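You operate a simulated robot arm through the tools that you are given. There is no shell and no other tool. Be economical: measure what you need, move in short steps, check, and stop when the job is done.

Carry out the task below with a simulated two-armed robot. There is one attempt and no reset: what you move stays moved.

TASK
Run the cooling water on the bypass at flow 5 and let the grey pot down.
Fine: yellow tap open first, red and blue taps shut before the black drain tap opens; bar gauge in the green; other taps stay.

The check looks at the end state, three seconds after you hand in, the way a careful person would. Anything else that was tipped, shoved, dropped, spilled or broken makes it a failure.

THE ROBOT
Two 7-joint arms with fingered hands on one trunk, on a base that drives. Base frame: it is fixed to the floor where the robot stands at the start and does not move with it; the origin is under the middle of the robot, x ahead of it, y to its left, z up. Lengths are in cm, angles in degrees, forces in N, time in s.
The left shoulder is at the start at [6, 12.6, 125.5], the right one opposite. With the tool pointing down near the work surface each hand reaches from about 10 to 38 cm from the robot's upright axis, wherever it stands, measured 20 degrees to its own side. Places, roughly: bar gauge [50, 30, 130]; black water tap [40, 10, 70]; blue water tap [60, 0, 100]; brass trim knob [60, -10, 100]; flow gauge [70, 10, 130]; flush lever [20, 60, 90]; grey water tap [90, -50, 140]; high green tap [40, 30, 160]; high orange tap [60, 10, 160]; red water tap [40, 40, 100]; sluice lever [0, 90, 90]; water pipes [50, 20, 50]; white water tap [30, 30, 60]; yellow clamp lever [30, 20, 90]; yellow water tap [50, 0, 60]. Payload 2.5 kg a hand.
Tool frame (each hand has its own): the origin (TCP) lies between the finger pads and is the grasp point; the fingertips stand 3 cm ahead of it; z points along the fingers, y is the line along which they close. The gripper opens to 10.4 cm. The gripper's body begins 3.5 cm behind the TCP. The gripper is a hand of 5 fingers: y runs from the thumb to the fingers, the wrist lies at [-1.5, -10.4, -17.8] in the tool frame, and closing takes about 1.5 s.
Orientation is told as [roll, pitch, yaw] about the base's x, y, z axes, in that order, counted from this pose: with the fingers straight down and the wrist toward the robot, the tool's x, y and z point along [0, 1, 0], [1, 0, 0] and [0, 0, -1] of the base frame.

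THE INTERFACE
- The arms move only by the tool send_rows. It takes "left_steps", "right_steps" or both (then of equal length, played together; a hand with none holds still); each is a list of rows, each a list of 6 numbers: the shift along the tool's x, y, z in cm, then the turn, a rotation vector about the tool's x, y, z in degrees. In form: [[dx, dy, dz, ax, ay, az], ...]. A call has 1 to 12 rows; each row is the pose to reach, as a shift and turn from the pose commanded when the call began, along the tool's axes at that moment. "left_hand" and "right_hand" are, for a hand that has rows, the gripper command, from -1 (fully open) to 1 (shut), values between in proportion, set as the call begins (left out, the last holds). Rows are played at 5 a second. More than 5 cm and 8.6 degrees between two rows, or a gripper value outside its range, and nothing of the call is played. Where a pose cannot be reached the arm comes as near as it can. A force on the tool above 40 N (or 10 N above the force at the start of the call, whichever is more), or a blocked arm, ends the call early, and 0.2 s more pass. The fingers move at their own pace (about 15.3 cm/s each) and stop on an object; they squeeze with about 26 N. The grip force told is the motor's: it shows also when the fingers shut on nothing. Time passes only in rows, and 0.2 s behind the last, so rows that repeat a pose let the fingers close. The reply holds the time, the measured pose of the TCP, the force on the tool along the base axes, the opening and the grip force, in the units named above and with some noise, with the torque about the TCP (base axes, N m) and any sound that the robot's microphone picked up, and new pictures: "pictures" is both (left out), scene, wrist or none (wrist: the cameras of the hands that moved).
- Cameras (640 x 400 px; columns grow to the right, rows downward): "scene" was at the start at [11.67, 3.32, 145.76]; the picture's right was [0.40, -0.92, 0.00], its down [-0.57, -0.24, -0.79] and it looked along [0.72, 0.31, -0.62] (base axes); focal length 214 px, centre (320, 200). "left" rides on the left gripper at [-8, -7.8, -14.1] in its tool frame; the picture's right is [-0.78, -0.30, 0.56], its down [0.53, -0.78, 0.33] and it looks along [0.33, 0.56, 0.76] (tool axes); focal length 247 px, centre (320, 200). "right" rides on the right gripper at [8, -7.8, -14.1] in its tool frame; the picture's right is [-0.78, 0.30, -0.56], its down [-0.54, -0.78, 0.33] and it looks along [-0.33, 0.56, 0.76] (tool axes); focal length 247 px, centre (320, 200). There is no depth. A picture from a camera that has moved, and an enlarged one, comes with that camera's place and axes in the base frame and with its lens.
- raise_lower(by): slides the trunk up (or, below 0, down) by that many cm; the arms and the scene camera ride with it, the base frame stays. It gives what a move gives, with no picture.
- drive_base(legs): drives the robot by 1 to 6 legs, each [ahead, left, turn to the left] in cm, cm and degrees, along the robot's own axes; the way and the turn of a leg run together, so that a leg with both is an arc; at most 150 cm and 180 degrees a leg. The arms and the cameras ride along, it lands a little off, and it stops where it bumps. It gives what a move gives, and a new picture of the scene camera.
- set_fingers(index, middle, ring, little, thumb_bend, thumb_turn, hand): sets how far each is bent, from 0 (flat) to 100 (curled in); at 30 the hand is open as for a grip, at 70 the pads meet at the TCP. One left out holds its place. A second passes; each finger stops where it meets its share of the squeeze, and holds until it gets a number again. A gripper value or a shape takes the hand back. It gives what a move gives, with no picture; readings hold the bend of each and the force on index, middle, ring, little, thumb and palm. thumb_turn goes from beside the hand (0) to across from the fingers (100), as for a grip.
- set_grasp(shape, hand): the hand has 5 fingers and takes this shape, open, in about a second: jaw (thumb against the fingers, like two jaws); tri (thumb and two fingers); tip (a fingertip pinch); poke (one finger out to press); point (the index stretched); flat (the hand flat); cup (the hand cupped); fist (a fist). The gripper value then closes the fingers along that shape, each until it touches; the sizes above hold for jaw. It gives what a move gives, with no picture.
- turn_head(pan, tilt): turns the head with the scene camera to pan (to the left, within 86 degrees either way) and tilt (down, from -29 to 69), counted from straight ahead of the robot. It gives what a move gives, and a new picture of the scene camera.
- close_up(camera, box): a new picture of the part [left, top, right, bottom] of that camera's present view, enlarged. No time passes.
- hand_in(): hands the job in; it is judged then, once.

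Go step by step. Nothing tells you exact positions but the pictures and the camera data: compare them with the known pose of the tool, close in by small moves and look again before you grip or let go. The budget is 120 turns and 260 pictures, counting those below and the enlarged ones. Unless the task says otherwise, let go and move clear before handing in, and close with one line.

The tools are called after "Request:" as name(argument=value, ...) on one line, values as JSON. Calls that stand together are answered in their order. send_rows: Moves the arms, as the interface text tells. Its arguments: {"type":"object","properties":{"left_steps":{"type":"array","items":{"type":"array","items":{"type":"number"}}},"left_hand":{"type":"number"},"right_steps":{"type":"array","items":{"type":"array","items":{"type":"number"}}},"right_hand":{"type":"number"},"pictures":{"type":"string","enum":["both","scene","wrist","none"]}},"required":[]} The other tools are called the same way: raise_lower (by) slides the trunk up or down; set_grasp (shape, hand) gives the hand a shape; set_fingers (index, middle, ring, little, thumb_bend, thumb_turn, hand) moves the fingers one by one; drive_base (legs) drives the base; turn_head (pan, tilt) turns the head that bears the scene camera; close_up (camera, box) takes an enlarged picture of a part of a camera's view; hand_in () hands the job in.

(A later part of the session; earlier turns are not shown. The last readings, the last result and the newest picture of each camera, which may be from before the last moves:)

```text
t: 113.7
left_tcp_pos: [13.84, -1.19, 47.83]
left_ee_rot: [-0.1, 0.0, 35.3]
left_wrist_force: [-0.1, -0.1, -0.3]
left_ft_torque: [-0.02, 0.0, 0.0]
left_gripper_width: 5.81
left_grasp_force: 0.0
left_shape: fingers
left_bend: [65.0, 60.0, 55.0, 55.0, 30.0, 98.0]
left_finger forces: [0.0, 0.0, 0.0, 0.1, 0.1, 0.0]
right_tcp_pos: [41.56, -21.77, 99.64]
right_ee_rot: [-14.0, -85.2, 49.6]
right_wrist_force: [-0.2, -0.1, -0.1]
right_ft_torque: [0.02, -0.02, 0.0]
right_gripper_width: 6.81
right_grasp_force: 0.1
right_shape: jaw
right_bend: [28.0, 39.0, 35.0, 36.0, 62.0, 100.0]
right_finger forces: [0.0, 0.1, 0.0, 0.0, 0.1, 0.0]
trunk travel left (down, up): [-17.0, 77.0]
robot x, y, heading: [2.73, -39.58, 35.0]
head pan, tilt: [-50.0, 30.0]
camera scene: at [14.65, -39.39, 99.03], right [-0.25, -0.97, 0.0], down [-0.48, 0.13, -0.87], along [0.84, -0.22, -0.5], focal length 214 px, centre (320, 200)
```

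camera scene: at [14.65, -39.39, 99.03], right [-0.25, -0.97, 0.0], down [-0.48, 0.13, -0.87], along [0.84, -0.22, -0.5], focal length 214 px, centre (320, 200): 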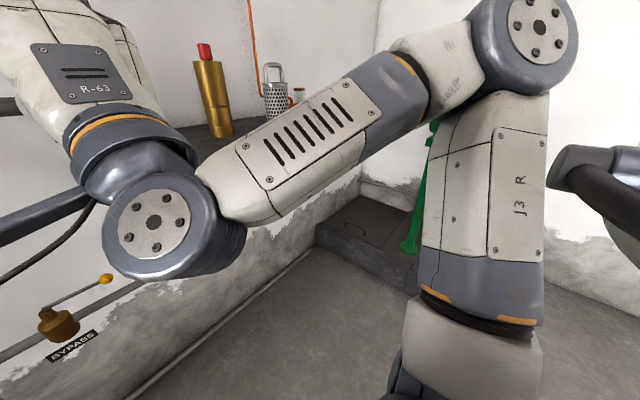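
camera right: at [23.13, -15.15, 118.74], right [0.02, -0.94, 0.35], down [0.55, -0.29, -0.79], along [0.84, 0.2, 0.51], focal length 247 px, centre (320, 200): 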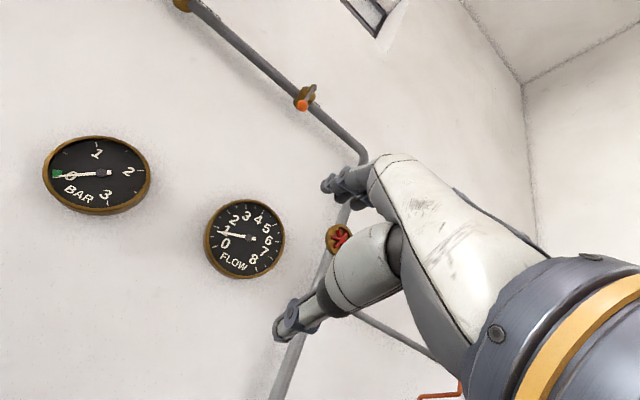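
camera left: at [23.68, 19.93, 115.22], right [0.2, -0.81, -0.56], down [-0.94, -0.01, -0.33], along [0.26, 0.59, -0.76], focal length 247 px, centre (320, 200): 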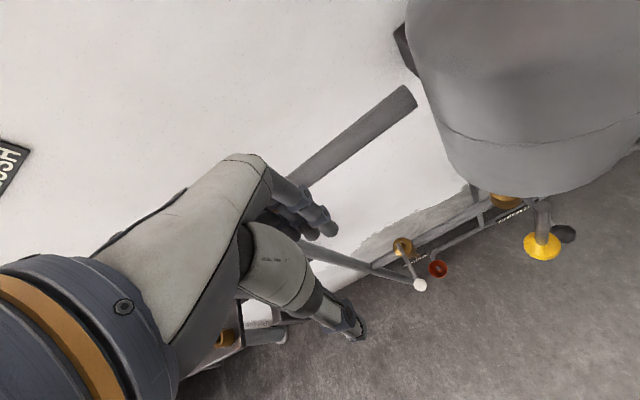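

The arm won't extend in this pose, but the forearm should stay about 4–5 cm clear of the shelf. I'll lower 4.5 cm and drive ahead in stages.

Request:
raise_lower(by=-4.5)

Request:
drive_base(legs=[[14, -0.8, 0]])

Request:
turn_head(pan=-10, tilt=10)

Request:
close_up(camera="right", box=[0, 0, 640, 400])

```text
t: 114.6
left_tcp_pos: [13.88, -1.13, 43.31]
left_ee_rot: [-0.1, -0.1, 35.2]
left_wrist_force: [0.5, 0.2, 0.4]
left_ft_torque: [-0.01, 0.01, 0.0]
left_gripper_width: 5.81
left_grasp_force: 0.1
left_shape: fingers
left_bend: [65.0, 60.0, 55.0, 55.0, 30.0, 98.0]
left_finger forces: [0.0, 0.0, 0.0, 0.1, 0.0, 0.0]
right_tcp_pos: [41.56, -21.79, 95.32]
right_ee_rot: [-14.1, -85.2, 49.7]
right_wrist_force: [-0.7, -0.2, -0.4]
right_ft_torque: [0.02, 0.02, 0.01]
right_gripper_width: 6.79
right_grasp_force: 0.0
right_shape: jaw
right_bend: [28.0, 39.0, 35.0, 36.0, 62.0, 100.0]
right_finger forces: [0.1, 0.0, 0.0, 0.0, 0.0, 0.1]
trunk travel left (down, up): [-12.5, 81.5]
robot x, y, heading: [3.07, -39.49, 35.4]
head pan, tilt: [-50.0, 30.0]
```

```text
t: 115.9
left_tcp_pos: [25.64, 6.17, 43.25]
left_ee_rot: [0.0, 0.0, 35.3]
left_wrist_force: [0.9, 1.0, 0.1]
left_ft_torque: [0.03, -0.02, -0.01]
left_gripper_width: 5.83
left_grasp_force: 0.0
left_shape: fingers
left_bend: [65.0, 60.0, 55.0, 55.0, 30.0, 98.0]
left_finger forces: [0.0, 0.0, 0.1, 0.0, 0.0, 0.1]
right_tcp_pos: [53.41, -14.51, 95.18]
right_ee_rot: [-14.0, -85.3, 49.5]
right_wrist_force: [-0.1, 0.6, 0.3]
right_ft_torque: [0.03, 0.02, -0.01]
right_gripper_width: 6.8
right_grasp_force: 0.1
right_shape: jaw
right_bend: [28.0, 39.0, 35.0, 36.0, 62.0, 100.0]
right_finger forces: [0.1, 0.0, 0.1, 0.0, 0.0, 0.0]
trunk travel left (down, up): [-12.5, 81.5]
robot x, y, heading: [14.46, -32.06, 34.8]
head pan, tilt: [-50.0, 30.0]
camera scene: at [26.47, -32.05, 94.53], right [-0.26, -0.97, 0.0], down [-0.48, 0.13, -0.87], along [0.84, -0.22, -0.5], focal length 214 px, centre (320, 200)
```

scene: 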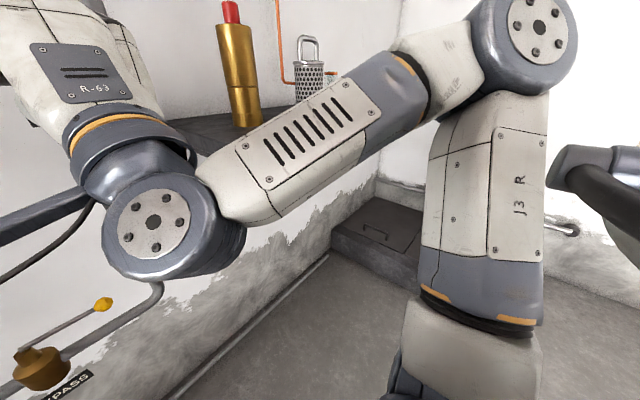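

```text
t: 117.0
left_tcp_pos: [25.73, 6.16, 43.38]
left_ee_rot: [-0.1, 0.0, 35.4]
left_wrist_force: [0.1, 0.5, 0.1]
left_ft_torque: [0.03, 0.02, -0.02]
left_gripper_width: 5.82
left_grasp_force: 0.1
left_shape: fingers
left_bend: [65.0, 60.0, 55.0, 55.0, 30.0, 98.0]
left_finger forces: [0.0, 0.0, 0.1, 0.0, 0.1, 0.0]
right_tcp_pos: [53.35, -14.59, 95.19]
right_ee_rot: [-14.0, -85.4, 49.6]
right_wrist_force: [1.8, 0.0, -0.8]
right_ft_torque: [-0.02, -0.02, 0.02]
right_gripper_width: 6.77
right_grasp_force: 0.1
right_shape: jaw
right_bend: [28.0, 39.0, 35.0, 36.0, 62.0, 100.0]
right_finger forces: [0.1, 0.0, 0.0, 0.1, 0.0, 0.1]
trunk travel left (down, up): [-12.5, 81.5]
robot x, y, heading: [14.69, -32.11, 35.4]
head pan, tilt: [-10.0, 10.0]
camera scene: at [26.15, -25.79, 97.76], right [0.42, -0.91, 0.0], down [-0.16, -0.07, -0.98], along [0.89, 0.42, -0.17], focal length 214 px, centre (320, 200)
```

scene: 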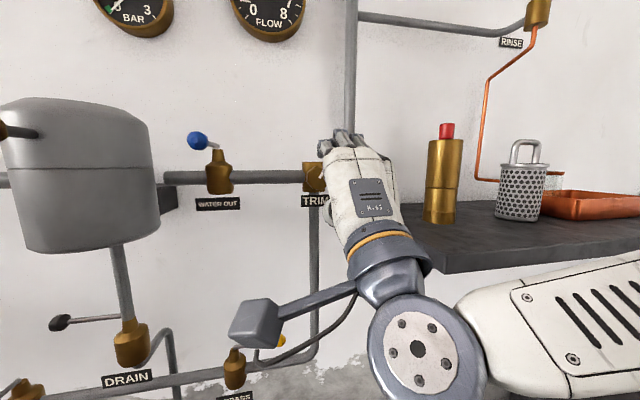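

```text
1.00 times, centred on (320, 200) of right
camera zoom: at [36.85, -16.59, 88.51], right [0.02, -0.93, 0.35], down [0.54, -0.29, -0.79], along [0.84, 0.2, 0.5], focal length 247 px, centre (320, 200)
```

zoom: 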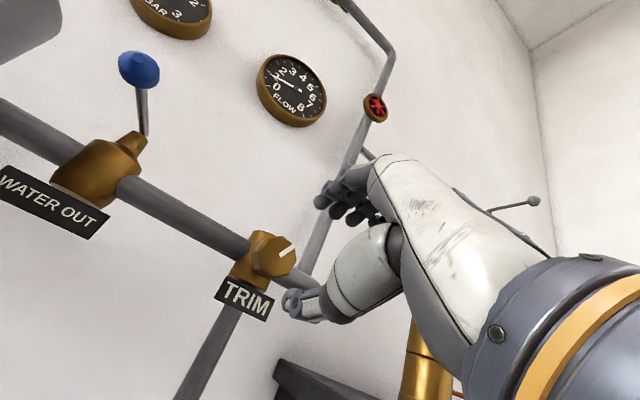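

Alignment looks good (hand axis within about 0.6 cm of the knob centre). I'll drive the last 8 cm so the finger pads straddle the knob.

Request:
drive_base(legs=[[5, -0.3, 0]])

Request:
close_up(camera="right", box=[160, 100, 480, 380])

```text
t: 117.9
left_tcp_pos: [29.87, 8.78, 43.29]
left_ee_rot: [-0.1, 0.0, 35.4]
left_wrist_force: [-0.2, -1.0, 0.0]
left_ft_torque: [0.03, 0.0, 0.0]
left_gripper_width: 5.81
left_grasp_force: 0.1
left_shape: fingers
left_bend: [65.0, 60.0, 55.0, 55.0, 30.0, 98.0]
left_finger forces: [0.0, 0.0, 0.0, 0.0, 0.2, 0.0]
right_tcp_pos: [57.7, -11.85, 95.19]
right_ee_rot: [-14.0, -85.3, 49.5]
right_wrist_force: [-1.0, 0.4, 0.0]
right_ft_torque: [0.0, 0.01, -0.01]
right_gripper_width: 6.78
right_grasp_force: 0.1
right_shape: jaw
right_bend: [28.0, 39.0, 35.0, 36.0, 62.0, 100.0]
right_finger forces: [0.0, 0.0, 0.0, 0.0, 0.1, 0.1]
trunk travel left (down, up): [-12.5, 81.5]
robot x, y, heading: [19.04, -29.27, 35.2]
head pan, tilt: [-10.0, 10.0]
camera scene: at [30.38, -23.16, 97.76], right [0.43, -0.91, 0.0], down [-0.16, -0.07, -0.98], along [0.89, 0.42, -0.17], focal length 214 px, centre (320, 200)
```

scene: 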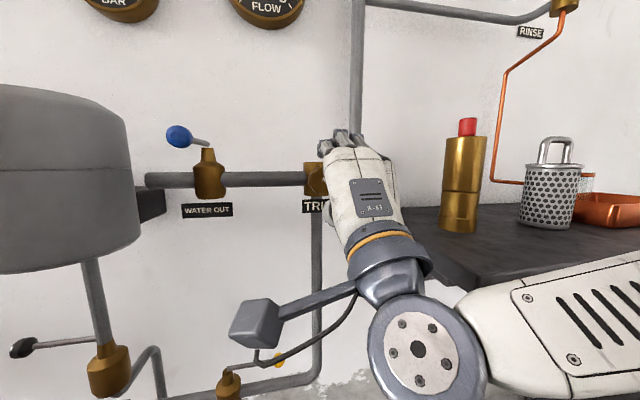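

```text
1.43 times, centred on (320, 240) of right
camera zoom: at [41.08, -13.96, 88.52], right [0.02, -0.93, 0.35], down [0.54, -0.29, -0.79], along [0.84, 0.2, 0.5], focal length 353 px, centre (320, 143)
```

zoom: 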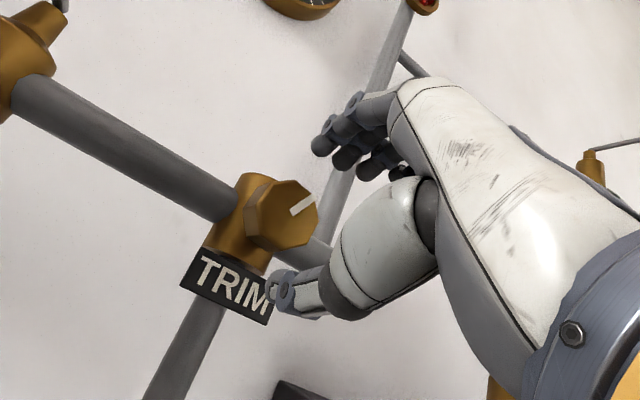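

Centred within half a centimetre. A final 2.8 cm forward, then close on the knob.

Request:
drive_base(legs=[[2.8, 0.2, 0]])

Request:
close_up(camera="right", box=[160, 100, 480, 380])

```text
t: 118.7
left_tcp_pos: [32.14, 10.63, 43.22]
left_ee_rot: [-0.2, 0.0, 35.4]
left_wrist_force: [0.5, -0.2, -0.9]
left_ft_torque: [0.01, 0.01, 0.02]
left_gripper_width: 5.81
left_grasp_force: 0.2
left_shape: fingers
left_bend: [65.0, 60.0, 55.0, 55.0, 30.0, 98.0]
left_finger forces: [0.1, 0.0, 0.1, 0.0, 0.0, 0.0]
right_tcp_pos: [59.81, -10.17, 95.2]
right_ee_rot: [-13.8, -85.3, 49.5]
right_wrist_force: [-0.2, 0.8, 0.5]
right_ft_torque: [0.03, 0.03, -0.02]
right_gripper_width: 6.8
right_grasp_force: 0.1
right_shape: jaw
right_bend: [28.0, 39.0, 35.0, 36.0, 62.0, 100.0]
right_finger forces: [0.1, 0.1, 0.0, 0.0, 0.0, 0.0]
trunk travel left (down, up): [-12.5, 81.5]
robot x, y, heading: [20.91, -27.93, 35.2]
head pan, tilt: [-10.0, 10.0]
camera scene: at [32.55, -21.38, 97.76], right [0.43, -0.9, 0.0], down [-0.16, -0.07, -0.98], along [0.89, 0.42, -0.17], focal length 214 px, centre (320, 200)
```

scene: 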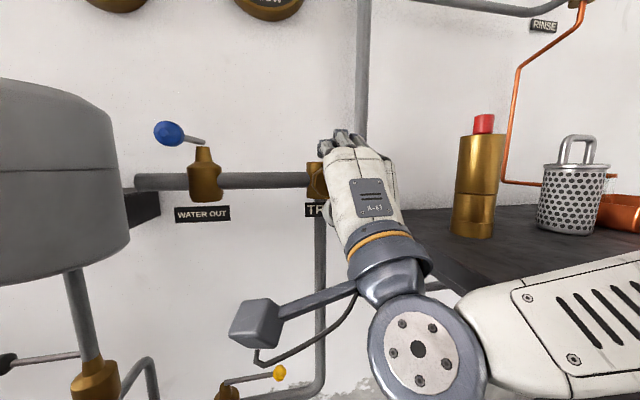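

```text
1.43 times, centred on (320, 240) of right
camera zoom: at [43.25, -12.19, 88.53], right [0.02, -0.93, 0.35], down [0.54, -0.29, -0.79], along [0.84, 0.2, 0.5], focal length 353 px, centre (320, 143)
```

zoom: 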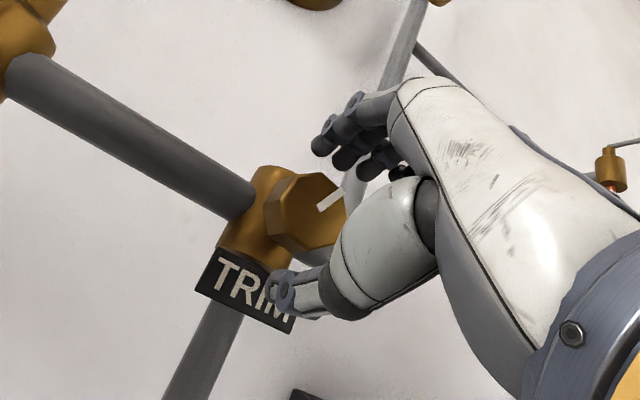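

The knob sits between fingers and thumb. I'll close on it.

Request:
send_rows(right_steps=[[0, 0, 0, 0, 0, 0], [0, 0, 0, 0, 0, 0], [0, 0, 0, 0, 0, 0], [0, 0, 0, 0, 0, 0], [0, 0, 0, 0, 0, 0], [0, 0, 0, 0, 0, 0]], right_hand=1, pictures="wrist")

Request:
close_up(camera="right", box=[160, 100, 480, 380])

Request:
turn_head(pan=0, tilt=-20)

```text
t: 120.1
left_tcp_pos: [32.06, 10.56, 43.34]
left_ee_rot: [0.0, 0.0, 35.3]
left_wrist_force: [-0.1, -0.2, -0.6]
left_ft_torque: [0.01, -0.01, 0.03]
left_gripper_width: 5.79
left_grasp_force: 0.0
left_shape: fingers
left_bend: [65.0, 60.0, 55.0, 55.0, 30.0, 98.0]
left_finger forces: [0.0, 0.0, 0.1, 0.0, 0.1, 0.0]
right_tcp_pos: [59.79, -10.12, 95.31]
right_ee_rot: [-13.9, -85.2, 49.5]
right_wrist_force: [-0.3, -1.2, -4.9]
right_ft_torque: [-0.04, 0.03, 0.02]
right_gripper_width: 3.44
right_grasp_force: 26.2
right_shape: jaw
right_bend: [74.0, 53.0, 57.0, 54.0, 73.0, 100.0]
right_finger forces: [12.3, 6.7, 0.0, 0.0, 24.1, 0.0]
trunk travel left (down, up): [-12.5, 81.5]
robot x, y, heading: [21.02, -27.48, 34.9]
head pan, tilt: [-10.0, 10.0]
camera right: at [43.27, -12.18, 88.49], right [0.02, -0.93, 0.36], down [0.54, -0.29, -0.79], along [0.84, 0.21, 0.5], focal length 247 px, centre (320, 200)
```

right: 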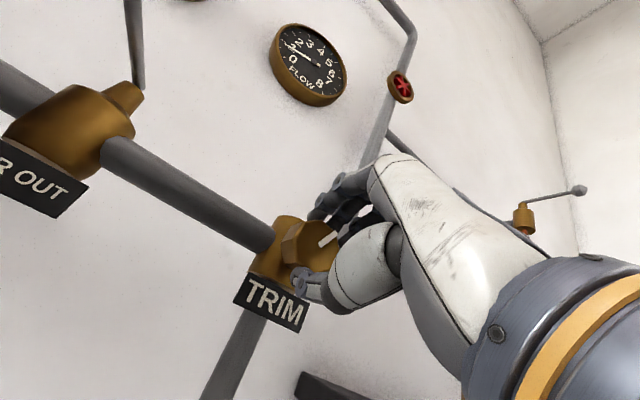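

```text
1.43 times, centred on (320, 240) of right
camera zoom: at [43.27, -12.18, 88.49], right [0.02, -0.93, 0.36], down [0.54, -0.29, -0.79], along [0.84, 0.21, 0.5], focal length 353 px, centre (320, 143)
```

zoom: 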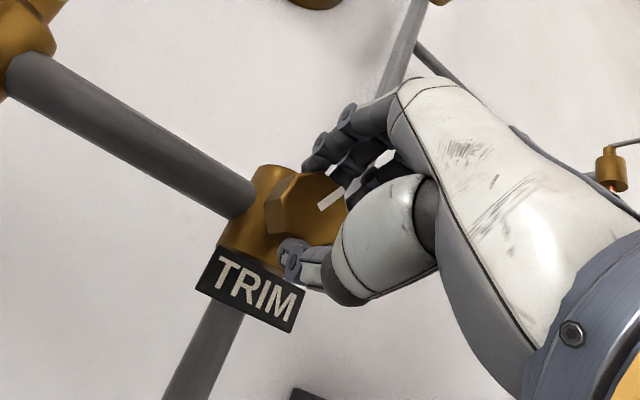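

```text
t: 121.1
left_tcp_pos: [32.12, 10.64, 43.18]
left_ee_rot: [0.0, 0.1, 35.2]
left_wrist_force: [-0.4, 0.2, 0.6]
left_ft_torque: [-0.02, 0.05, 0.02]
left_gripper_width: 5.81
left_grasp_force: 0.0
left_shape: fingers
left_bend: [65.0, 60.0, 55.0, 55.0, 30.0, 98.0]
left_finger forces: [0.1, 0.0, 0.1, 0.0, 0.0, 0.0]
right_tcp_pos: [59.86, -10.18, 95.11]
right_ee_rot: [-13.8, -85.2, 49.5]
right_wrist_force: [-0.1, -0.4, -6.6]
right_ft_torque: [-0.03, 0.07, 0.0]
right_gripper_width: 3.45
right_grasp_force: 26.6
right_shape: jaw
right_bend: [74.0, 53.0, 57.0, 54.0, 73.0, 100.0]
right_finger forces: [12.2, 6.6, 0.1, 0.0, 24.8, 0.1]
trunk travel left (down, up): [-12.5, 81.5]
robot x, y, heading: [20.91, -27.63, 35.3]
head pan, tilt: [0.0, -20.0]
camera scene: at [30.38, -20.95, 102.27], right [0.58, -0.82, 0.0], down [0.28, 0.2, -0.94], along [0.77, 0.54, 0.34], focal length 214 px, centre (320, 200)
```

scene: 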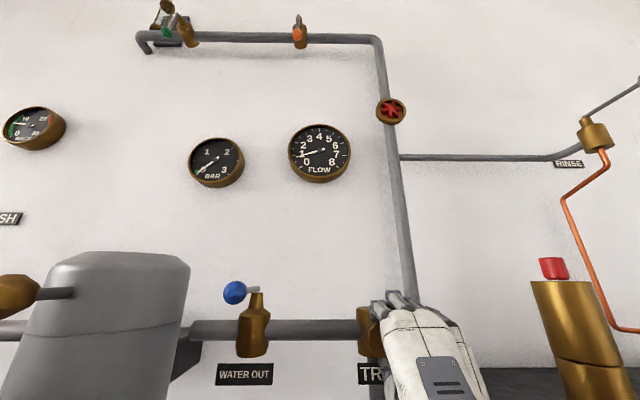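

The knob is gripped and both gauges are in view. I'll try a small 15° clockwise turn and watch the flow gauge.

Request:
send_rows(right_steps=[[0, 0, 0, 0, 0, 5], [0, 0, 0, 0, 0, 10], [0, 0, 0, 0, 0, 15], [0, 0, 0, 0, 0, 15]], pictures="both")

Request:
close_up(camera="scene", box=[180, 110, 360, 200])

Request:
close_up(camera="right", box=[220, 160, 420, 320])

```text
t: 122.1
left_tcp_pos: [32.1, 10.51, 43.27]
left_ee_rot: [-0.1, 0.0, 35.3]
left_wrist_force: [-0.7, 0.2, 0.6]
left_ft_torque: [-0.02, 0.0, -0.01]
left_gripper_width: 5.79
left_grasp_force: 0.2
left_shape: fingers
left_bend: [65.0, 60.0, 55.0, 55.0, 30.0, 98.0]
left_finger forces: [0.0, 0.0, 0.0, 0.0, 0.1, 0.0]
right_tcp_pos: [59.75, -10.06, 95.23]
right_ee_rot: [71.4, -75.3, -36.5]
right_wrist_force: [-2.3, -0.6, -5.3]
right_ft_torque: [-0.05, 0.09, 0.05]
right_gripper_width: 3.46
right_grasp_force: 26.3
right_shape: jaw
right_bend: [74.0, 53.0, 57.0, 54.0, 73.0, 100.0]
right_finger forces: [12.4, 7.0, 0.0, 0.0, 25.5, 0.0]
trunk travel left (down, up): [-12.5, 81.5]
robot x, y, heading: [21.27, -27.89, 35.2]
head pan, tilt: [0.0, -20.0]
camera scene: at [30.36, -20.94, 102.28], right [0.58, -0.82, 0.0], down [0.28, 0.2, -0.94], along [0.77, 0.54, 0.34], focal length 214 px, centre (320, 200)
camera right: at [42.38, -10.6, 90.81], right [0.04, -0.99, 0.15], down [0.41, -0.12, -0.91], along [0.91, 0.09, 0.4], focal length 247 px, centre (320, 200)
```

scene: 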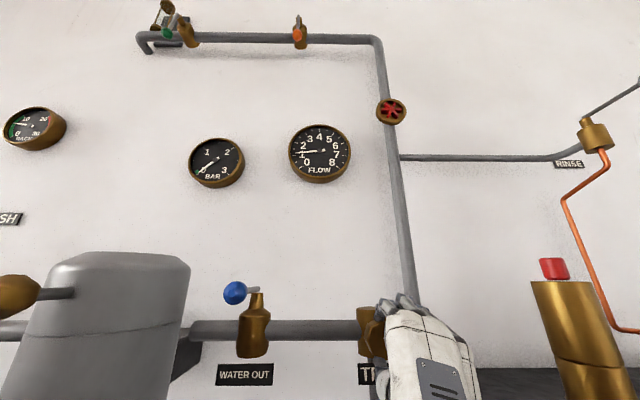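
right: 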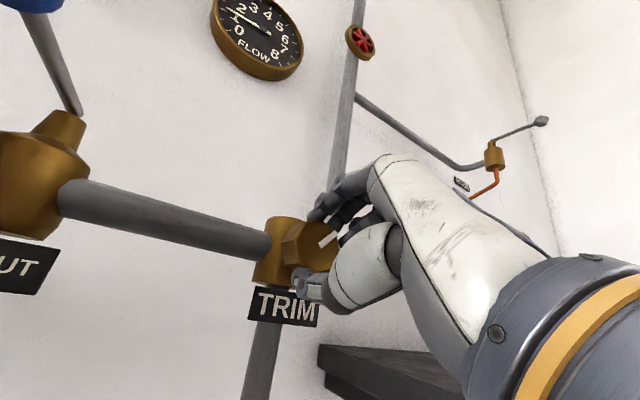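

```text
3.56 times, centred on (270, 155) of scene
camera zoom: at [30.36, -20.94, 102.28], right [0.58, -0.82, 0.0], down [0.28, 0.2, -0.94], along [0.77, 0.54, 0.34], focal length 763 px, centre (498, 360)
```

zoom: 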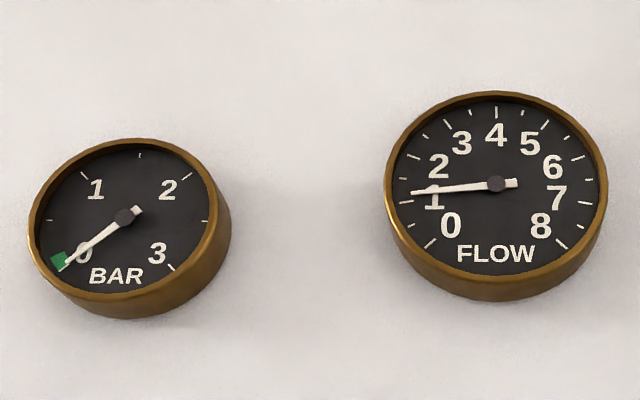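

```text
2.50 times, centred on (320, 240) of right
camera zoom: at [42.38, -10.6, 90.81], right [0.04, -0.99, 0.15], down [0.41, -0.12, -0.91], along [0.91, 0.09, 0.4], focal length 617 px, centre (320, 100)
```

zoom: 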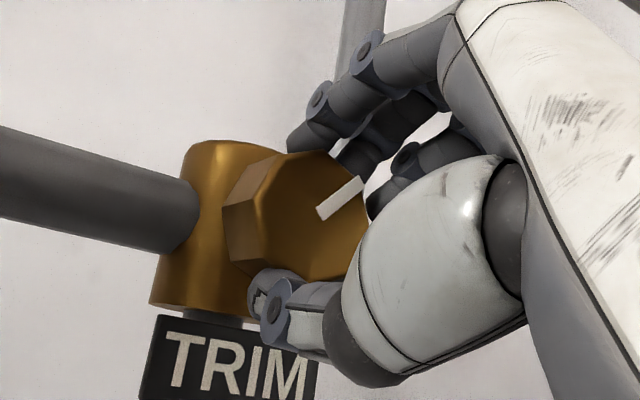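

Clockwise raises the flow (0.9 → about 1.3 for 15°) and bar sits in the green. I'll continue clockwise.

Request:
send_rows(right_steps=[[0, 0, 0, 0, 0, 7], [0, 0, 0, 0, 0, 14], [0, 0, 0, 0, 0, 21], [0, 0, 0, 0, 0, 28], [0, 0, 0, 0, 0, 35], [0, 0, 0, 0, 0, 35]], pictures="both")

Request:
close_up(camera="scene", box=[180, 110, 360, 200])

```text
t: 123.5
left_tcp_pos: [32.12, 10.51, 43.33]
left_ee_rot: [-0.1, 0.0, 35.3]
left_wrist_force: [0.6, 0.0, -0.8]
left_ft_torque: [0.0, -0.01, -0.01]
left_gripper_width: 5.8
left_grasp_force: 0.0
left_shape: fingers
left_bend: [65.0, 60.0, 55.0, 55.0, 30.0, 98.0]
left_finger forces: [0.0, 0.0, 0.1, 0.0, 0.0, 0.0]
right_tcp_pos: [63.0, -13.51, 95.89]
right_ee_rot: [84.0, -40.8, -50.5]
right_wrist_force: [0.5, 0.1, -0.3]
right_ft_torque: [-0.01, -0.01, 0.02]
right_gripper_width: 2.39
right_grasp_force: 26.2
right_shape: jaw
right_bend: [76.0, 60.0, 57.0, 54.0, 85.0, 100.0]
right_finger forces: [0.0, 0.0, 0.0, 0.1, 0.1, 0.0]
right hand out of reach, approached as far as the arm can: row 2, 3, 4, 5, 6
trunk travel left (down, up): [-12.5, 81.5]
robot x, y, heading: [21.24, -27.43, 35.2]
head pan, tilt: [0.0, -20.0]
camera scene: at [30.36, -20.96, 102.29], right [0.58, -0.82, 0.0], down [0.28, 0.2, -0.94], along [0.77, 0.54, 0.34], focal length 214 px, centre (320, 200)
camera right: at [45.1, -12.65, 97.99], right [-0.05, -0.94, -0.35], down [0.07, 0.34, -0.94], along [1.0, -0.07, 0.05], focal length 247 px, centre (320, 200)
```

scene: 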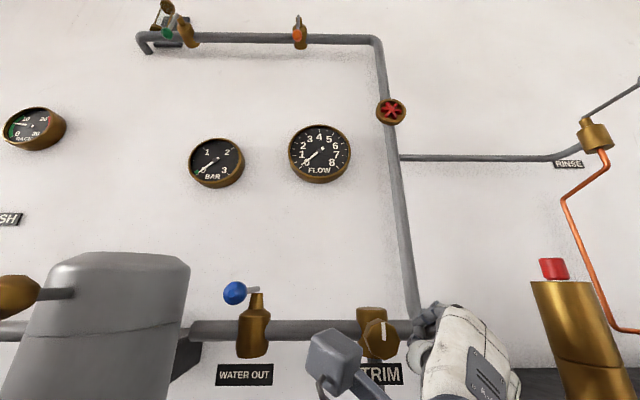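
right: 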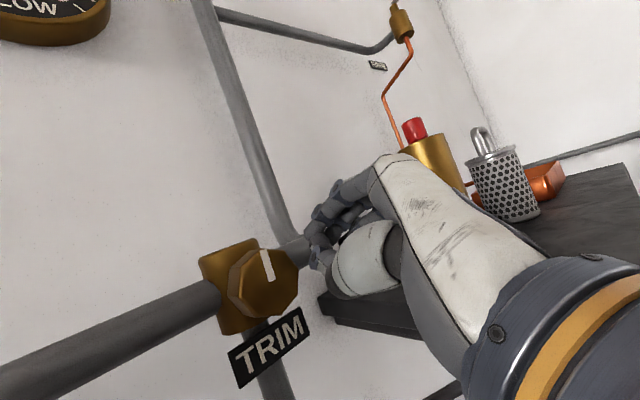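

```text
3.56 times, centred on (270, 155) of scene
camera zoom: at [30.36, -20.96, 102.29], right [0.58, -0.82, 0.0], down [0.28, 0.2, -0.94], along [0.77, 0.54, 0.34], focal length 763 px, centre (498, 360)
```

zoom: 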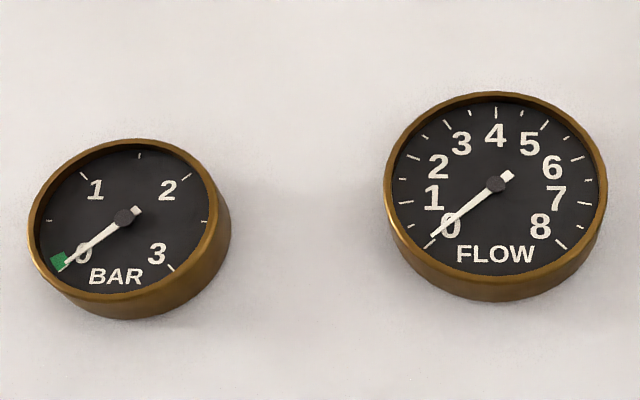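

The arm ran out of range clockwise and slipped off, turning the knob back (flow 0, pointer at 12 o'clock). So the knob needs about 150–165° clockwise from here. I'll back off and wind the hand counter-clockwise first, where the wrist has range, to get long clockwise strokes.

Request:
drive_base(legs=[[-8, 0, 0]])

Request:
send_rows(right_steps=[[0, 0, 0, 0, 0, -8], [0, 0, 0, 0, 0, -16], [0, 0, 0, 0, 0, -24], [0, 0, 0, 0, 0, -32], [0, 0, 0, 0, 0, -40], [0, 0, 0, 0, 0, -48], [0, 0, 0, 0, 0, -56], [0, 0, 0, 0, 0, -64], [0, 0, 0, 0, 0, -72], [0, 0, 0, 0, 0, -80], [0, 0, 0, 0, 0, -88], [0, 0, 0, 0, 0, -96]], right_hand=-0.3, pictures="scene")

```text
t: 124.5
left_tcp_pos: [25.58, 5.97, 43.36]
left_ee_rot: [-0.1, 0.1, 35.5]
left_wrist_force: [-0.2, -0.1, -0.8]
left_ft_torque: [-0.02, 0.01, -0.03]
left_gripper_width: 5.82
left_grasp_force: 0.1
left_shape: fingers
left_bend: [65.0, 60.0, 55.0, 55.0, 30.0, 98.0]
left_finger forces: [0.0, 0.1, 0.0, 0.0, 0.0, 0.0]
right_tcp_pos: [56.28, -18.07, 95.84]
right_ee_rot: [83.9, -40.9, -50.1]
right_wrist_force: [0.0, -0.2, 0.1]
right_ft_torque: [0.01, -0.02, 0.01]
right_gripper_width: 2.38
right_grasp_force: 25.5
right_shape: jaw
right_bend: [76.0, 60.0, 57.0, 54.0, 85.0, 100.0]
right_finger forces: [0.0, 0.1, 0.1, 0.0, 0.1, 0.0]
trunk travel left (down, up): [-12.5, 81.5]
robot x, y, heading: [14.6, -32.13, 35.1]
head pan, tilt: [0.0, -20.0]
camera scene: at [23.81, -25.56, 102.29], right [0.58, -0.82, 0.0], down [0.28, 0.2, -0.94], along [0.77, 0.54, 0.34], focal length 214 px, centre (320, 200)
```

scene: 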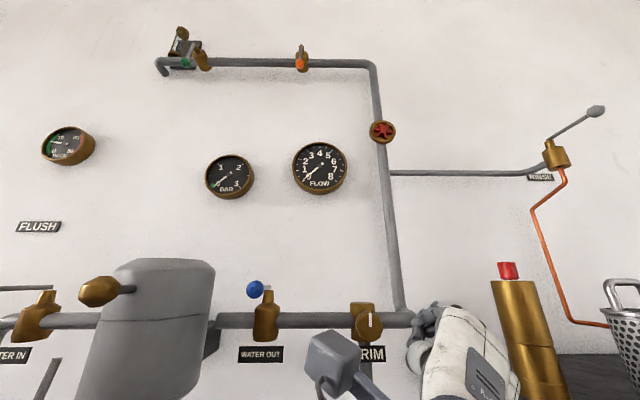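

```text
t: 125.9
left_tcp_pos: [25.55, 5.89, 43.29]
left_ee_rot: [-0.1, 0.0, 35.3]
left_wrist_force: [0.8, 0.5, 0.2]
left_ft_torque: [-0.02, 0.0, -0.01]
left_gripper_width: 5.82
left_grasp_force: 0.0
left_shape: fingers
left_bend: [65.0, 60.0, 55.0, 55.0, 30.0, 98.0]
left_finger forces: [0.0, 0.0, 0.0, 0.0, 0.0, 0.0]
right_tcp_pos: [59.13, -16.36, 89.08]
right_ee_rot: [21.1, -73.5, 14.1]
right_wrist_force: [-0.6, 0.2, -0.5]
right_ft_torque: [-0.02, -0.02, 0.04]
right_gripper_width: 6.75
right_grasp_force: 0.1
right_shape: jaw
right_bend: [28.0, 39.0, 36.0, 36.0, 62.0, 100.0]
right_finger forces: [0.0, 0.1, 0.0, 0.0, 0.0, 0.1]
right hand out of reach, approached as far as the arm can: row 6
trunk travel left (down, up): [-12.5, 81.5]
robot x, y, heading: [14.77, -31.96, 35.6]
head pan, tilt: [0.0, -20.0]
stopped in row 6 (right hand): the arm was blocked; the commanded pose is now the measured one
camera scene: at [23.8, -25.57, 102.29], right [0.58, -0.82, 0.0], down [0.28, 0.2, -0.94], along [0.77, 0.54, 0.34], focal length 214 px, centre (320, 200)
```

scene: 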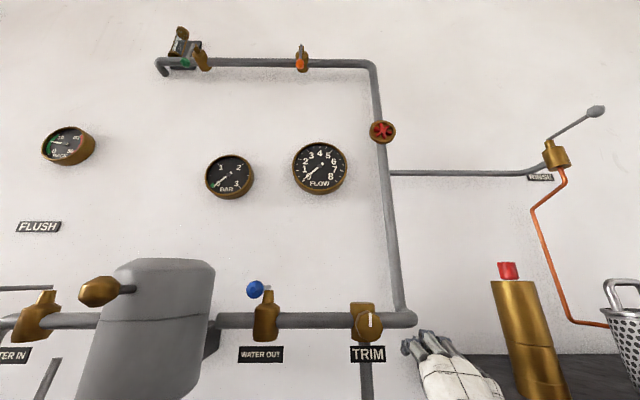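

The arm's joint limits make wrist-turning awkward here. A better way is to lay flat fingers on top of the knob and drag them right, rolling the knob clockwise like a rack. I'll back off and return the right hand to its normal palm-down pose.

Request:
drive_base(legs=[[-14, 0, 0]])

Request:
send_rows(right_steps=[[0, -2, 0, 8, 0, 0], [0, -4, 0, 16, 0, 0], [0, -6, 0, 24, 0, 0], [0, -8, 0, 32, 0, 0], [0, -10, 0, 40, 0, 0], [0, -12, 0, 48, 0, 0], [0, -14, 0, 56, 0, 0], [0, -16, 0, 64, 0, 0], [0, -18, 0, 72, 0, 0], [0, -18, 0, 75, 0, 0]], pictures="none")

Request:
set_grasp(hand="right", shape="flat")

Request:
raise_lower(by=31)

Request:
turn_head(pan=0, tilt=10)

```text
t: 127.2
left_tcp_pos: [14.03, -2.21, 43.34]
left_ee_rot: [-0.2, 0.1, 35.4]
left_wrist_force: [-0.1, 0.5, -0.5]
left_ft_torque: [-0.04, -0.05, 0.01]
left_gripper_width: 5.83
left_grasp_force: 0.0
left_shape: fingers
left_bend: [65.0, 60.0, 55.0, 55.0, 30.0, 98.0]
left_finger forces: [0.0, 0.1, 0.1, 0.1, 0.1, 0.0]
right_tcp_pos: [47.61, -24.49, 89.04]
right_ee_rot: [21.3, -73.5, 14.1]
right_wrist_force: [-0.5, 0.0, 0.0]
right_ft_torque: [0.03, 0.02, -0.02]
right_gripper_width: 6.72
right_grasp_force: 0.0
right_shape: jaw
right_bend: [28.0, 39.0, 36.0, 36.0, 62.0, 100.0]
right_finger forces: [0.0, 0.0, 0.0, 0.0, 0.0, 0.1]
trunk travel left (down, up): [-12.5, 81.5]
robot x, y, heading: [3.18, -40.34, 35.2]
head pan, tilt: [0.0, -20.0]
camera scene: at [12.36, -33.65, 102.29], right [0.58, -0.82, 0.0], down [0.28, 0.2, -0.94], along [0.77, 0.54, 0.34], focal length 214 px, centre (320, 200)
```

scene: 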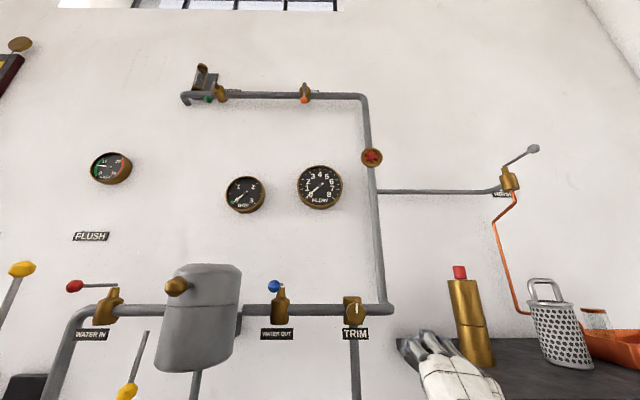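

```text
t: 128.1
left_tcp_pos: [14.07, -2.22, 43.36]
left_ee_rot: [-0.2, 0.1, 35.5]
left_wrist_force: [0.4, 0.1, -0.7]
left_ft_torque: [-0.03, -0.02, 0.01]
left_gripper_width: 5.84
left_grasp_force: 0.1
left_shape: fingers
left_bend: [65.0, 60.0, 55.0, 55.0, 30.0, 98.0]
left_finger forces: [0.0, 0.0, 0.0, 0.1, 0.1, 0.0]
right_tcp_pos: [46.99, -24.1, 77.0]
right_ee_rot: [6.8, -41.1, 29.0]
right_wrist_force: [0.2, 0.6, 1.2]
right_ft_torque: [0.0, -0.01, -0.04]
right_gripper_width: 6.74
right_grasp_force: 0.1
right_shape: jaw
right_bend: [28.0, 39.0, 36.0, 36.0, 62.0, 100.0]
right_finger forces: [0.0, 0.0, 0.0, 0.1, 0.1, 0.0]
trunk travel left (down, up): [-12.5, 81.5]
robot x, y, heading: [3.36, -40.5, 35.5]
head pan, tilt: [0.0, -20.0]
stopped in row 4 (right hand): the arm was blocked; the commanded pose is now the measured one
```

```text
t: 129.0
left_tcp_pos: [14.05, -2.16, 43.28]
left_ee_rot: [0.0, -0.1, 35.5]
left_wrist_force: [0.4, -0.2, -0.5]
left_ft_torque: [0.08, -0.02, -0.01]
left_gripper_width: 5.8
left_grasp_force: 0.1
left_shape: fingers
left_bend: [65.0, 60.0, 55.0, 55.0, 30.0, 98.0]
left_finger forces: [0.0, 0.0, 0.0, 0.0, 0.1, 0.0]
right_tcp_pos: [46.89, -24.09, 76.97]
right_ee_rot: [6.8, -41.3, 28.9]
right_wrist_force: [0.1, -0.9, 0.3]
right_ft_torque: [-0.01, -0.01, -0.01]
right_gripper_width: 9.59
right_grasp_force: 0.1
right_shape: flat
right_bend: [0.0, 0.0, 0.0, 0.0, 40.0, 0.0]
right_finger forces: [0.0, 0.0, 0.1, 0.0, 0.0, 0.0]
trunk travel left (down, up): [-12.5, 81.5]
robot x, y, heading: [3.16, -40.14, 35.4]
head pan, tilt: [0.0, -20.0]
```

```text
t: 132.1
left_tcp_pos: [14.09, -2.27, 74.32]
left_ee_rot: [-0.2, -0.1, 35.4]
left_wrist_force: [-0.2, -0.5, -0.2]
left_ft_torque: [-0.03, -0.01, 0.01]
left_gripper_width: 5.83
left_grasp_force: 0.0
left_shape: fingers
left_bend: [65.0, 60.0, 55.0, 55.0, 30.0, 98.0]
left_finger forces: [0.1, 0.0, 0.0, 0.0, 0.0, 0.0]
right_tcp_pos: [46.83, -24.05, 107.95]
right_ee_rot: [6.9, -41.3, 29.0]
right_wrist_force: [0.2, 0.0, -0.7]
right_ft_torque: [-0.01, 0.02, 0.0]
right_gripper_width: 9.59
right_grasp_force: 0.1
right_shape: flat
right_bend: [0.0, 0.0, 0.0, 0.0, 40.0, 0.0]
right_finger forces: [0.1, 0.1, 0.0, 0.1, 0.0, 0.0]
trunk travel left (down, up): [-43.5, 50.5]
robot x, y, heading: [3.25, -40.45, 35.3]
head pan, tilt: [0.0, -20.0]
```

```text
t: 133.0
left_tcp_pos: [14.02, -2.2, 74.32]
left_ee_rot: [-0.1, 0.0, 35.5]
left_wrist_force: [-0.4, 0.4, 0.2]
left_ft_torque: [0.0, 0.0, -0.01]
left_gripper_width: 5.8
left_grasp_force: 0.2
left_shape: fingers
left_bend: [65.0, 60.0, 55.0, 55.0, 30.0, 98.0]
left_finger forces: [0.0, 0.0, 0.1, 0.0, 0.0, 0.1]
right_tcp_pos: [46.99, -24.29, 108.04]
right_ee_rot: [6.9, -41.3, 29.0]
right_wrist_force: [-0.4, 0.2, 1.0]
right_ft_torque: [0.01, 0.03, 0.04]
right_gripper_width: 9.59
right_grasp_force: 0.1
right_shape: flat
right_bend: [0.0, 0.0, 0.0, 0.0, 40.0, 0.0]
right_finger forces: [0.0, 0.1, 0.1, 0.0, 0.1, 0.0]
trunk travel left (down, up): [-43.5, 50.5]
robot x, y, heading: [2.96, -40.32, 35.3]
head pan, tilt: [0.0, 10.0]
camera scene: at [13.74, -32.67, 128.77], right [0.58, -0.82, 0.0], down [-0.14, -0.1, -0.98], along [0.8, 0.57, -0.17], focal length 214 px, centre (320, 200)
```

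scene: 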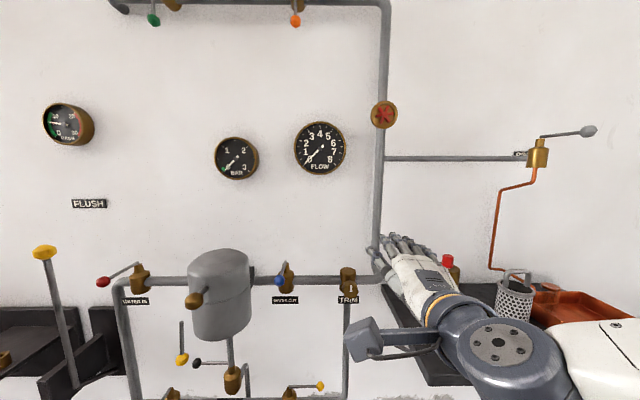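

This pose is ideal: the flat fingers point level at the wall. I'll lower 16, shift left, and move in so the fingertips hover just above the knob.

Request:
raise_lower(by=-15.5)

Request:
drive_base(legs=[[0, 5.5, 0], [9, 0, 0]])

Request:
turn_head(pan=0, tilt=0)

Request:
close_up(camera="right", box=[160, 60, 480, 340])

```text
t: 134.8
left_tcp_pos: [14.1, -2.24, 58.83]
left_ee_rot: [-0.2, 0.0, 35.4]
left_wrist_force: [0.0, -0.1, 0.1]
left_ft_torque: [0.0, -0.01, -0.02]
left_gripper_width: 5.84
left_grasp_force: 0.1
left_shape: fingers
left_bend: [65.0, 60.0, 55.0, 55.0, 30.0, 98.0]
left_finger forces: [0.0, 0.0, 0.1, 0.1, 0.0, 0.0]
right_tcp_pos: [46.97, -24.07, 92.49]
right_ee_rot: [6.9, -41.2, 29.0]
right_wrist_force: [-0.1, -0.2, -1.1]
right_ft_torque: [0.0, -0.02, 0.02]
right_gripper_width: 9.6
right_grasp_force: 0.1
right_shape: flat
right_bend: [0.0, 0.0, 0.0, 0.0, 40.0, 0.0]
right_finger forces: [0.1, 0.0, 0.0, 0.0, 0.0, 0.1]
trunk travel left (down, up): [-28.0, 66.0]
robot x, y, heading: [2.99, -40.27, 35.6]
head pan, tilt: [0.0, 10.0]
```

```text
t: 136.4
left_tcp_pos: [18.18, 7.51, 58.85]
left_ee_rot: [-0.1, 0.1, 35.4]
left_wrist_force: [-0.8, -0.7, 0.0]
left_ft_torque: [0.0, 0.02, -0.01]
left_gripper_width: 5.82
left_grasp_force: 0.0
left_shape: fingers
left_bend: [65.0, 60.0, 55.0, 55.0, 30.0, 98.0]
left_finger forces: [0.0, 0.0, 0.0, 0.0, 0.0, 0.0]
right_tcp_pos: [51.02, -14.42, 92.57]
right_ee_rot: [6.9, -41.2, 29.1]
right_wrist_force: [0.1, 0.4, 0.4]
right_ft_torque: [0.0, -0.03, -0.01]
right_gripper_width: 9.61
right_grasp_force: 0.1
right_shape: flat
right_bend: [0.0, 0.0, 0.0, 0.0, 40.0, 0.0]
right_finger forces: [0.0, 0.0, 0.1, 0.0, 0.1, 0.0]
trunk travel left (down, up): [-28.0, 66.0]
robot x, y, heading: [7.04, -30.69, 35.2]
head pan, tilt: [0.0, 10.0]
camera scene: at [17.85, -23.01, 113.26], right [0.58, -0.82, 0.0], down [-0.14, -0.1, -0.98], along [0.8, 0.57, -0.17], focal length 214 px, centre (320, 200)
```

scene: 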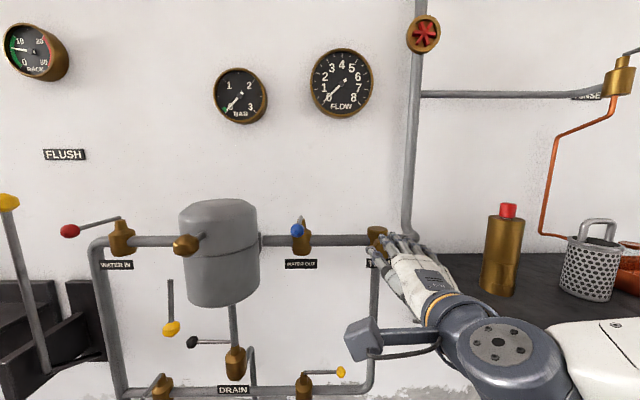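

```text
t: 137.2
left_tcp_pos: [18.24, 7.49, 58.84]
left_ee_rot: [-0.1, 0.0, 35.4]
left_wrist_force: [0.4, -0.7, 0.1]
left_ft_torque: [-0.02, 0.02, 0.01]
left_gripper_width: 5.81
left_grasp_force: 0.1
left_shape: fingers
left_bend: [65.0, 60.0, 55.0, 55.0, 30.0, 98.0]
left_finger forces: [0.0, 0.0, 0.0, 0.1, 0.0, 0.0]
right_tcp_pos: [51.16, -14.44, 92.38]
right_ee_rot: [6.8, -41.1, 29.1]
right_wrist_force: [-0.2, 0.2, -0.1]
right_ft_torque: [-0.01, 0.0, 0.0]
right_gripper_width: 9.59
right_grasp_force: 0.0
right_shape: flat
right_bend: [0.0, 0.0, 0.0, 0.0, 40.0, 0.0]
right_finger forces: [0.1, 0.0, 0.1, 0.0, 0.0, 0.0]
trunk travel left (down, up): [-28.0, 66.0]
robot x, y, heading: [7.49, -30.84, 35.3]
head pan, tilt: [0.0, 0.0]
camera scene: at [17.62, -23.18, 114.85], right [0.58, -0.82, 0.0], down [0.0, 0.0, -1.0], along [0.82, 0.58, 0.0], focal length 214 px, centre (320, 200)
```

scene: 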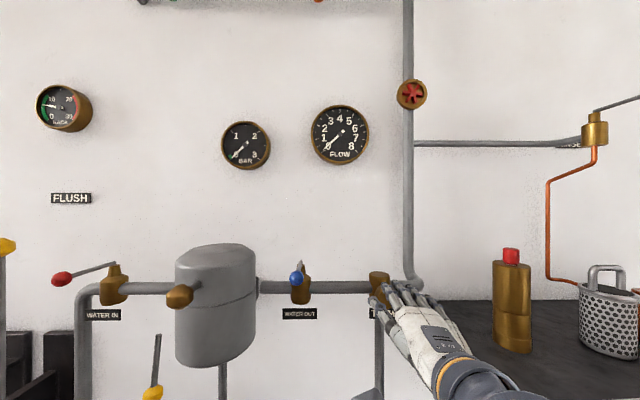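

```text
1.43 times, centred on (320, 200) of right
camera zoom: at [34.24, -16.44, 98.66], right [0.34, -0.77, 0.54], down [-0.05, -0.59, -0.81], along [0.94, 0.25, -0.23], focal length 353 px, centre (320, 200)
```

zoom: 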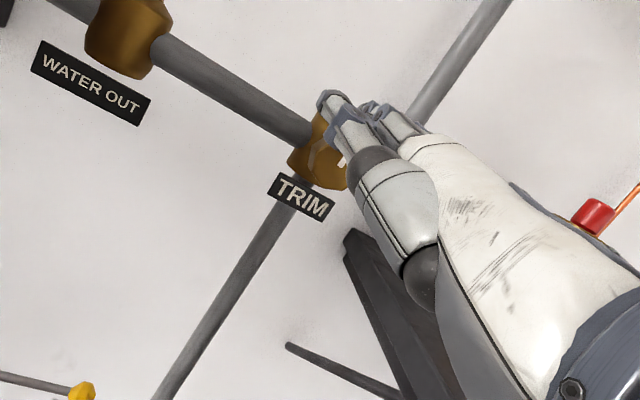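

Fingertips are about 3 cm short and 1 cm above the knob top. I'll drive ahead 3.2 and then press down gently.

Request:
drive_base(legs=[[3.2, 0, 0]])

Request:
send_rows(right_steps=[[0, -0.35, 0.4, 0, 0, 0], [0, -0.65, 0.75, 0, 0, 0], [0, -0.95, 1.1, 0, 0, 0], [0, -1.2, 1.4, 0, 0, 0]], pictures="both")

Request:
close_up(camera="right", box=[220, 60, 420, 220])

```text
t: 138.0
left_tcp_pos: [20.8, 9.21, 58.82]
left_ee_rot: [-0.2, -0.1, 35.4]
left_wrist_force: [-0.1, 0.0, -0.5]
left_ft_torque: [-0.01, 0.0, -0.04]
left_gripper_width: 5.8
left_grasp_force: 0.2
left_shape: fingers
left_bend: [65.0, 60.0, 55.0, 55.0, 30.0, 98.0]
left_finger forces: [0.0, 0.0, 0.0, 0.1, 0.0, 0.1]
right_tcp_pos: [53.72, -12.47, 92.51]
right_ee_rot: [6.9, -41.2, 29.1]
right_wrist_force: [-0.7, 0.3, -0.2]
right_ft_torque: [-0.02, -0.01, -0.04]
right_gripper_width: 9.6
right_grasp_force: 0.1
right_shape: flat
right_bend: [0.0, 0.0, 0.0, 0.0, 40.0, 0.0]
right_finger forces: [0.0, 0.0, 0.1, 0.1, 0.1, 0.0]
trunk travel left (down, up): [-28.0, 66.0]
robot x, y, heading: [9.78, -28.8, 35.3]
head pan, tilt: [0.0, 0.0]
camera scene: at [20.21, -21.34, 114.86], right [0.58, -0.82, 0.0], down [0.0, 0.0, -1.0], along [0.82, 0.58, 0.0], focal length 214 px, centre (320, 200)
```

scene: 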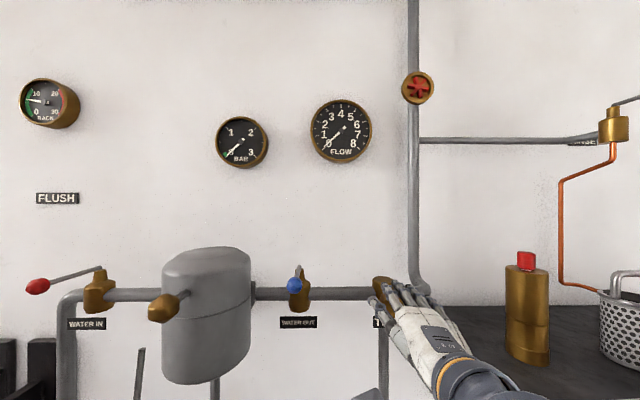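

```text
t: 139.0
left_tcp_pos: [20.75, 9.4, 58.75]
left_ee_rot: [0.0, 0.0, 35.5]
left_wrist_force: [-0.1, -0.1, -0.7]
left_ft_torque: [0.01, 0.02, 0.02]
left_gripper_width: 5.77
left_grasp_force: 0.0
left_shape: fingers
left_bend: [65.0, 60.0, 55.0, 55.0, 30.0, 98.0]
left_finger forces: [0.0, 0.1, 0.0, 0.1, 0.0, 0.1]
right_tcp_pos: [53.54, -12.46, 90.66]
right_ee_rot: [6.9, -41.2, 29.0]
right_wrist_force: [0.7, -1.0, 0.4]
right_ft_torque: [0.0, -0.09, -0.02]
right_gripper_width: 9.6
right_grasp_force: 0.0
right_shape: flat
right_bend: [0.0, 0.0, 0.0, 0.0, 40.0, 0.0]
right_finger forces: [0.0, 0.7, 0.0, 0.1, 0.0, 0.0]
trunk travel left (down, up): [-28.0, 66.0]
robot x, y, heading: [10.27, -28.88, 35.3]
head pan, tilt: [0.0, 0.0]
camera scene: at [20.21, -21.34, 114.86], right [0.58, -0.82, 0.0], down [0.0, 0.0, -1.0], along [0.82, 0.58, 0.0], focal length 214 px, centre (320, 200)
camera right: at [36.77, -14.47, 96.84], right [0.34, -0.77, 0.54], down [-0.05, -0.59, -0.81], along [0.94, 0.25, -0.23], focal length 247 px, centre (320, 200)
```

scene: 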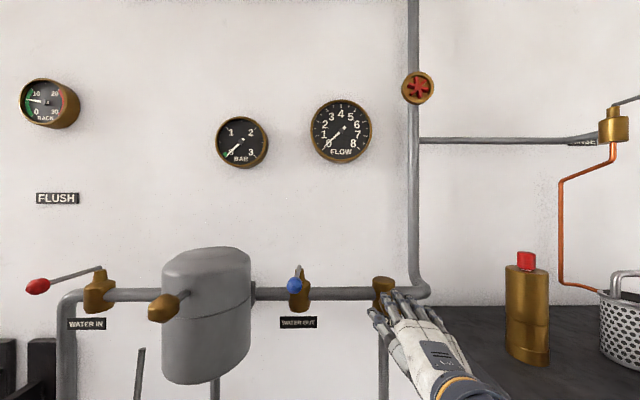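
right: 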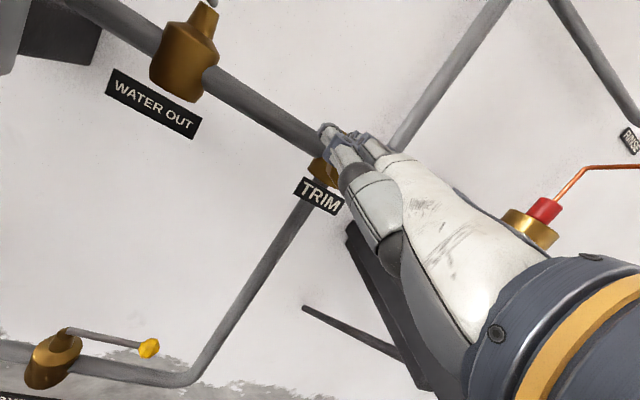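

```text
2.50 times, centred on (320, 140) of right
camera zoom: at [36.77, -14.47, 96.84], right [0.34, -0.77, 0.54], down [-0.05, -0.59, -0.81], along [0.94, 0.25, -0.23], focal length 617 px, centre (320, 350)
```

zoom: 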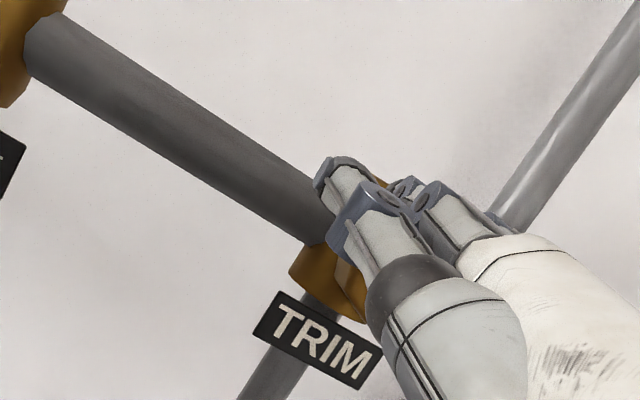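

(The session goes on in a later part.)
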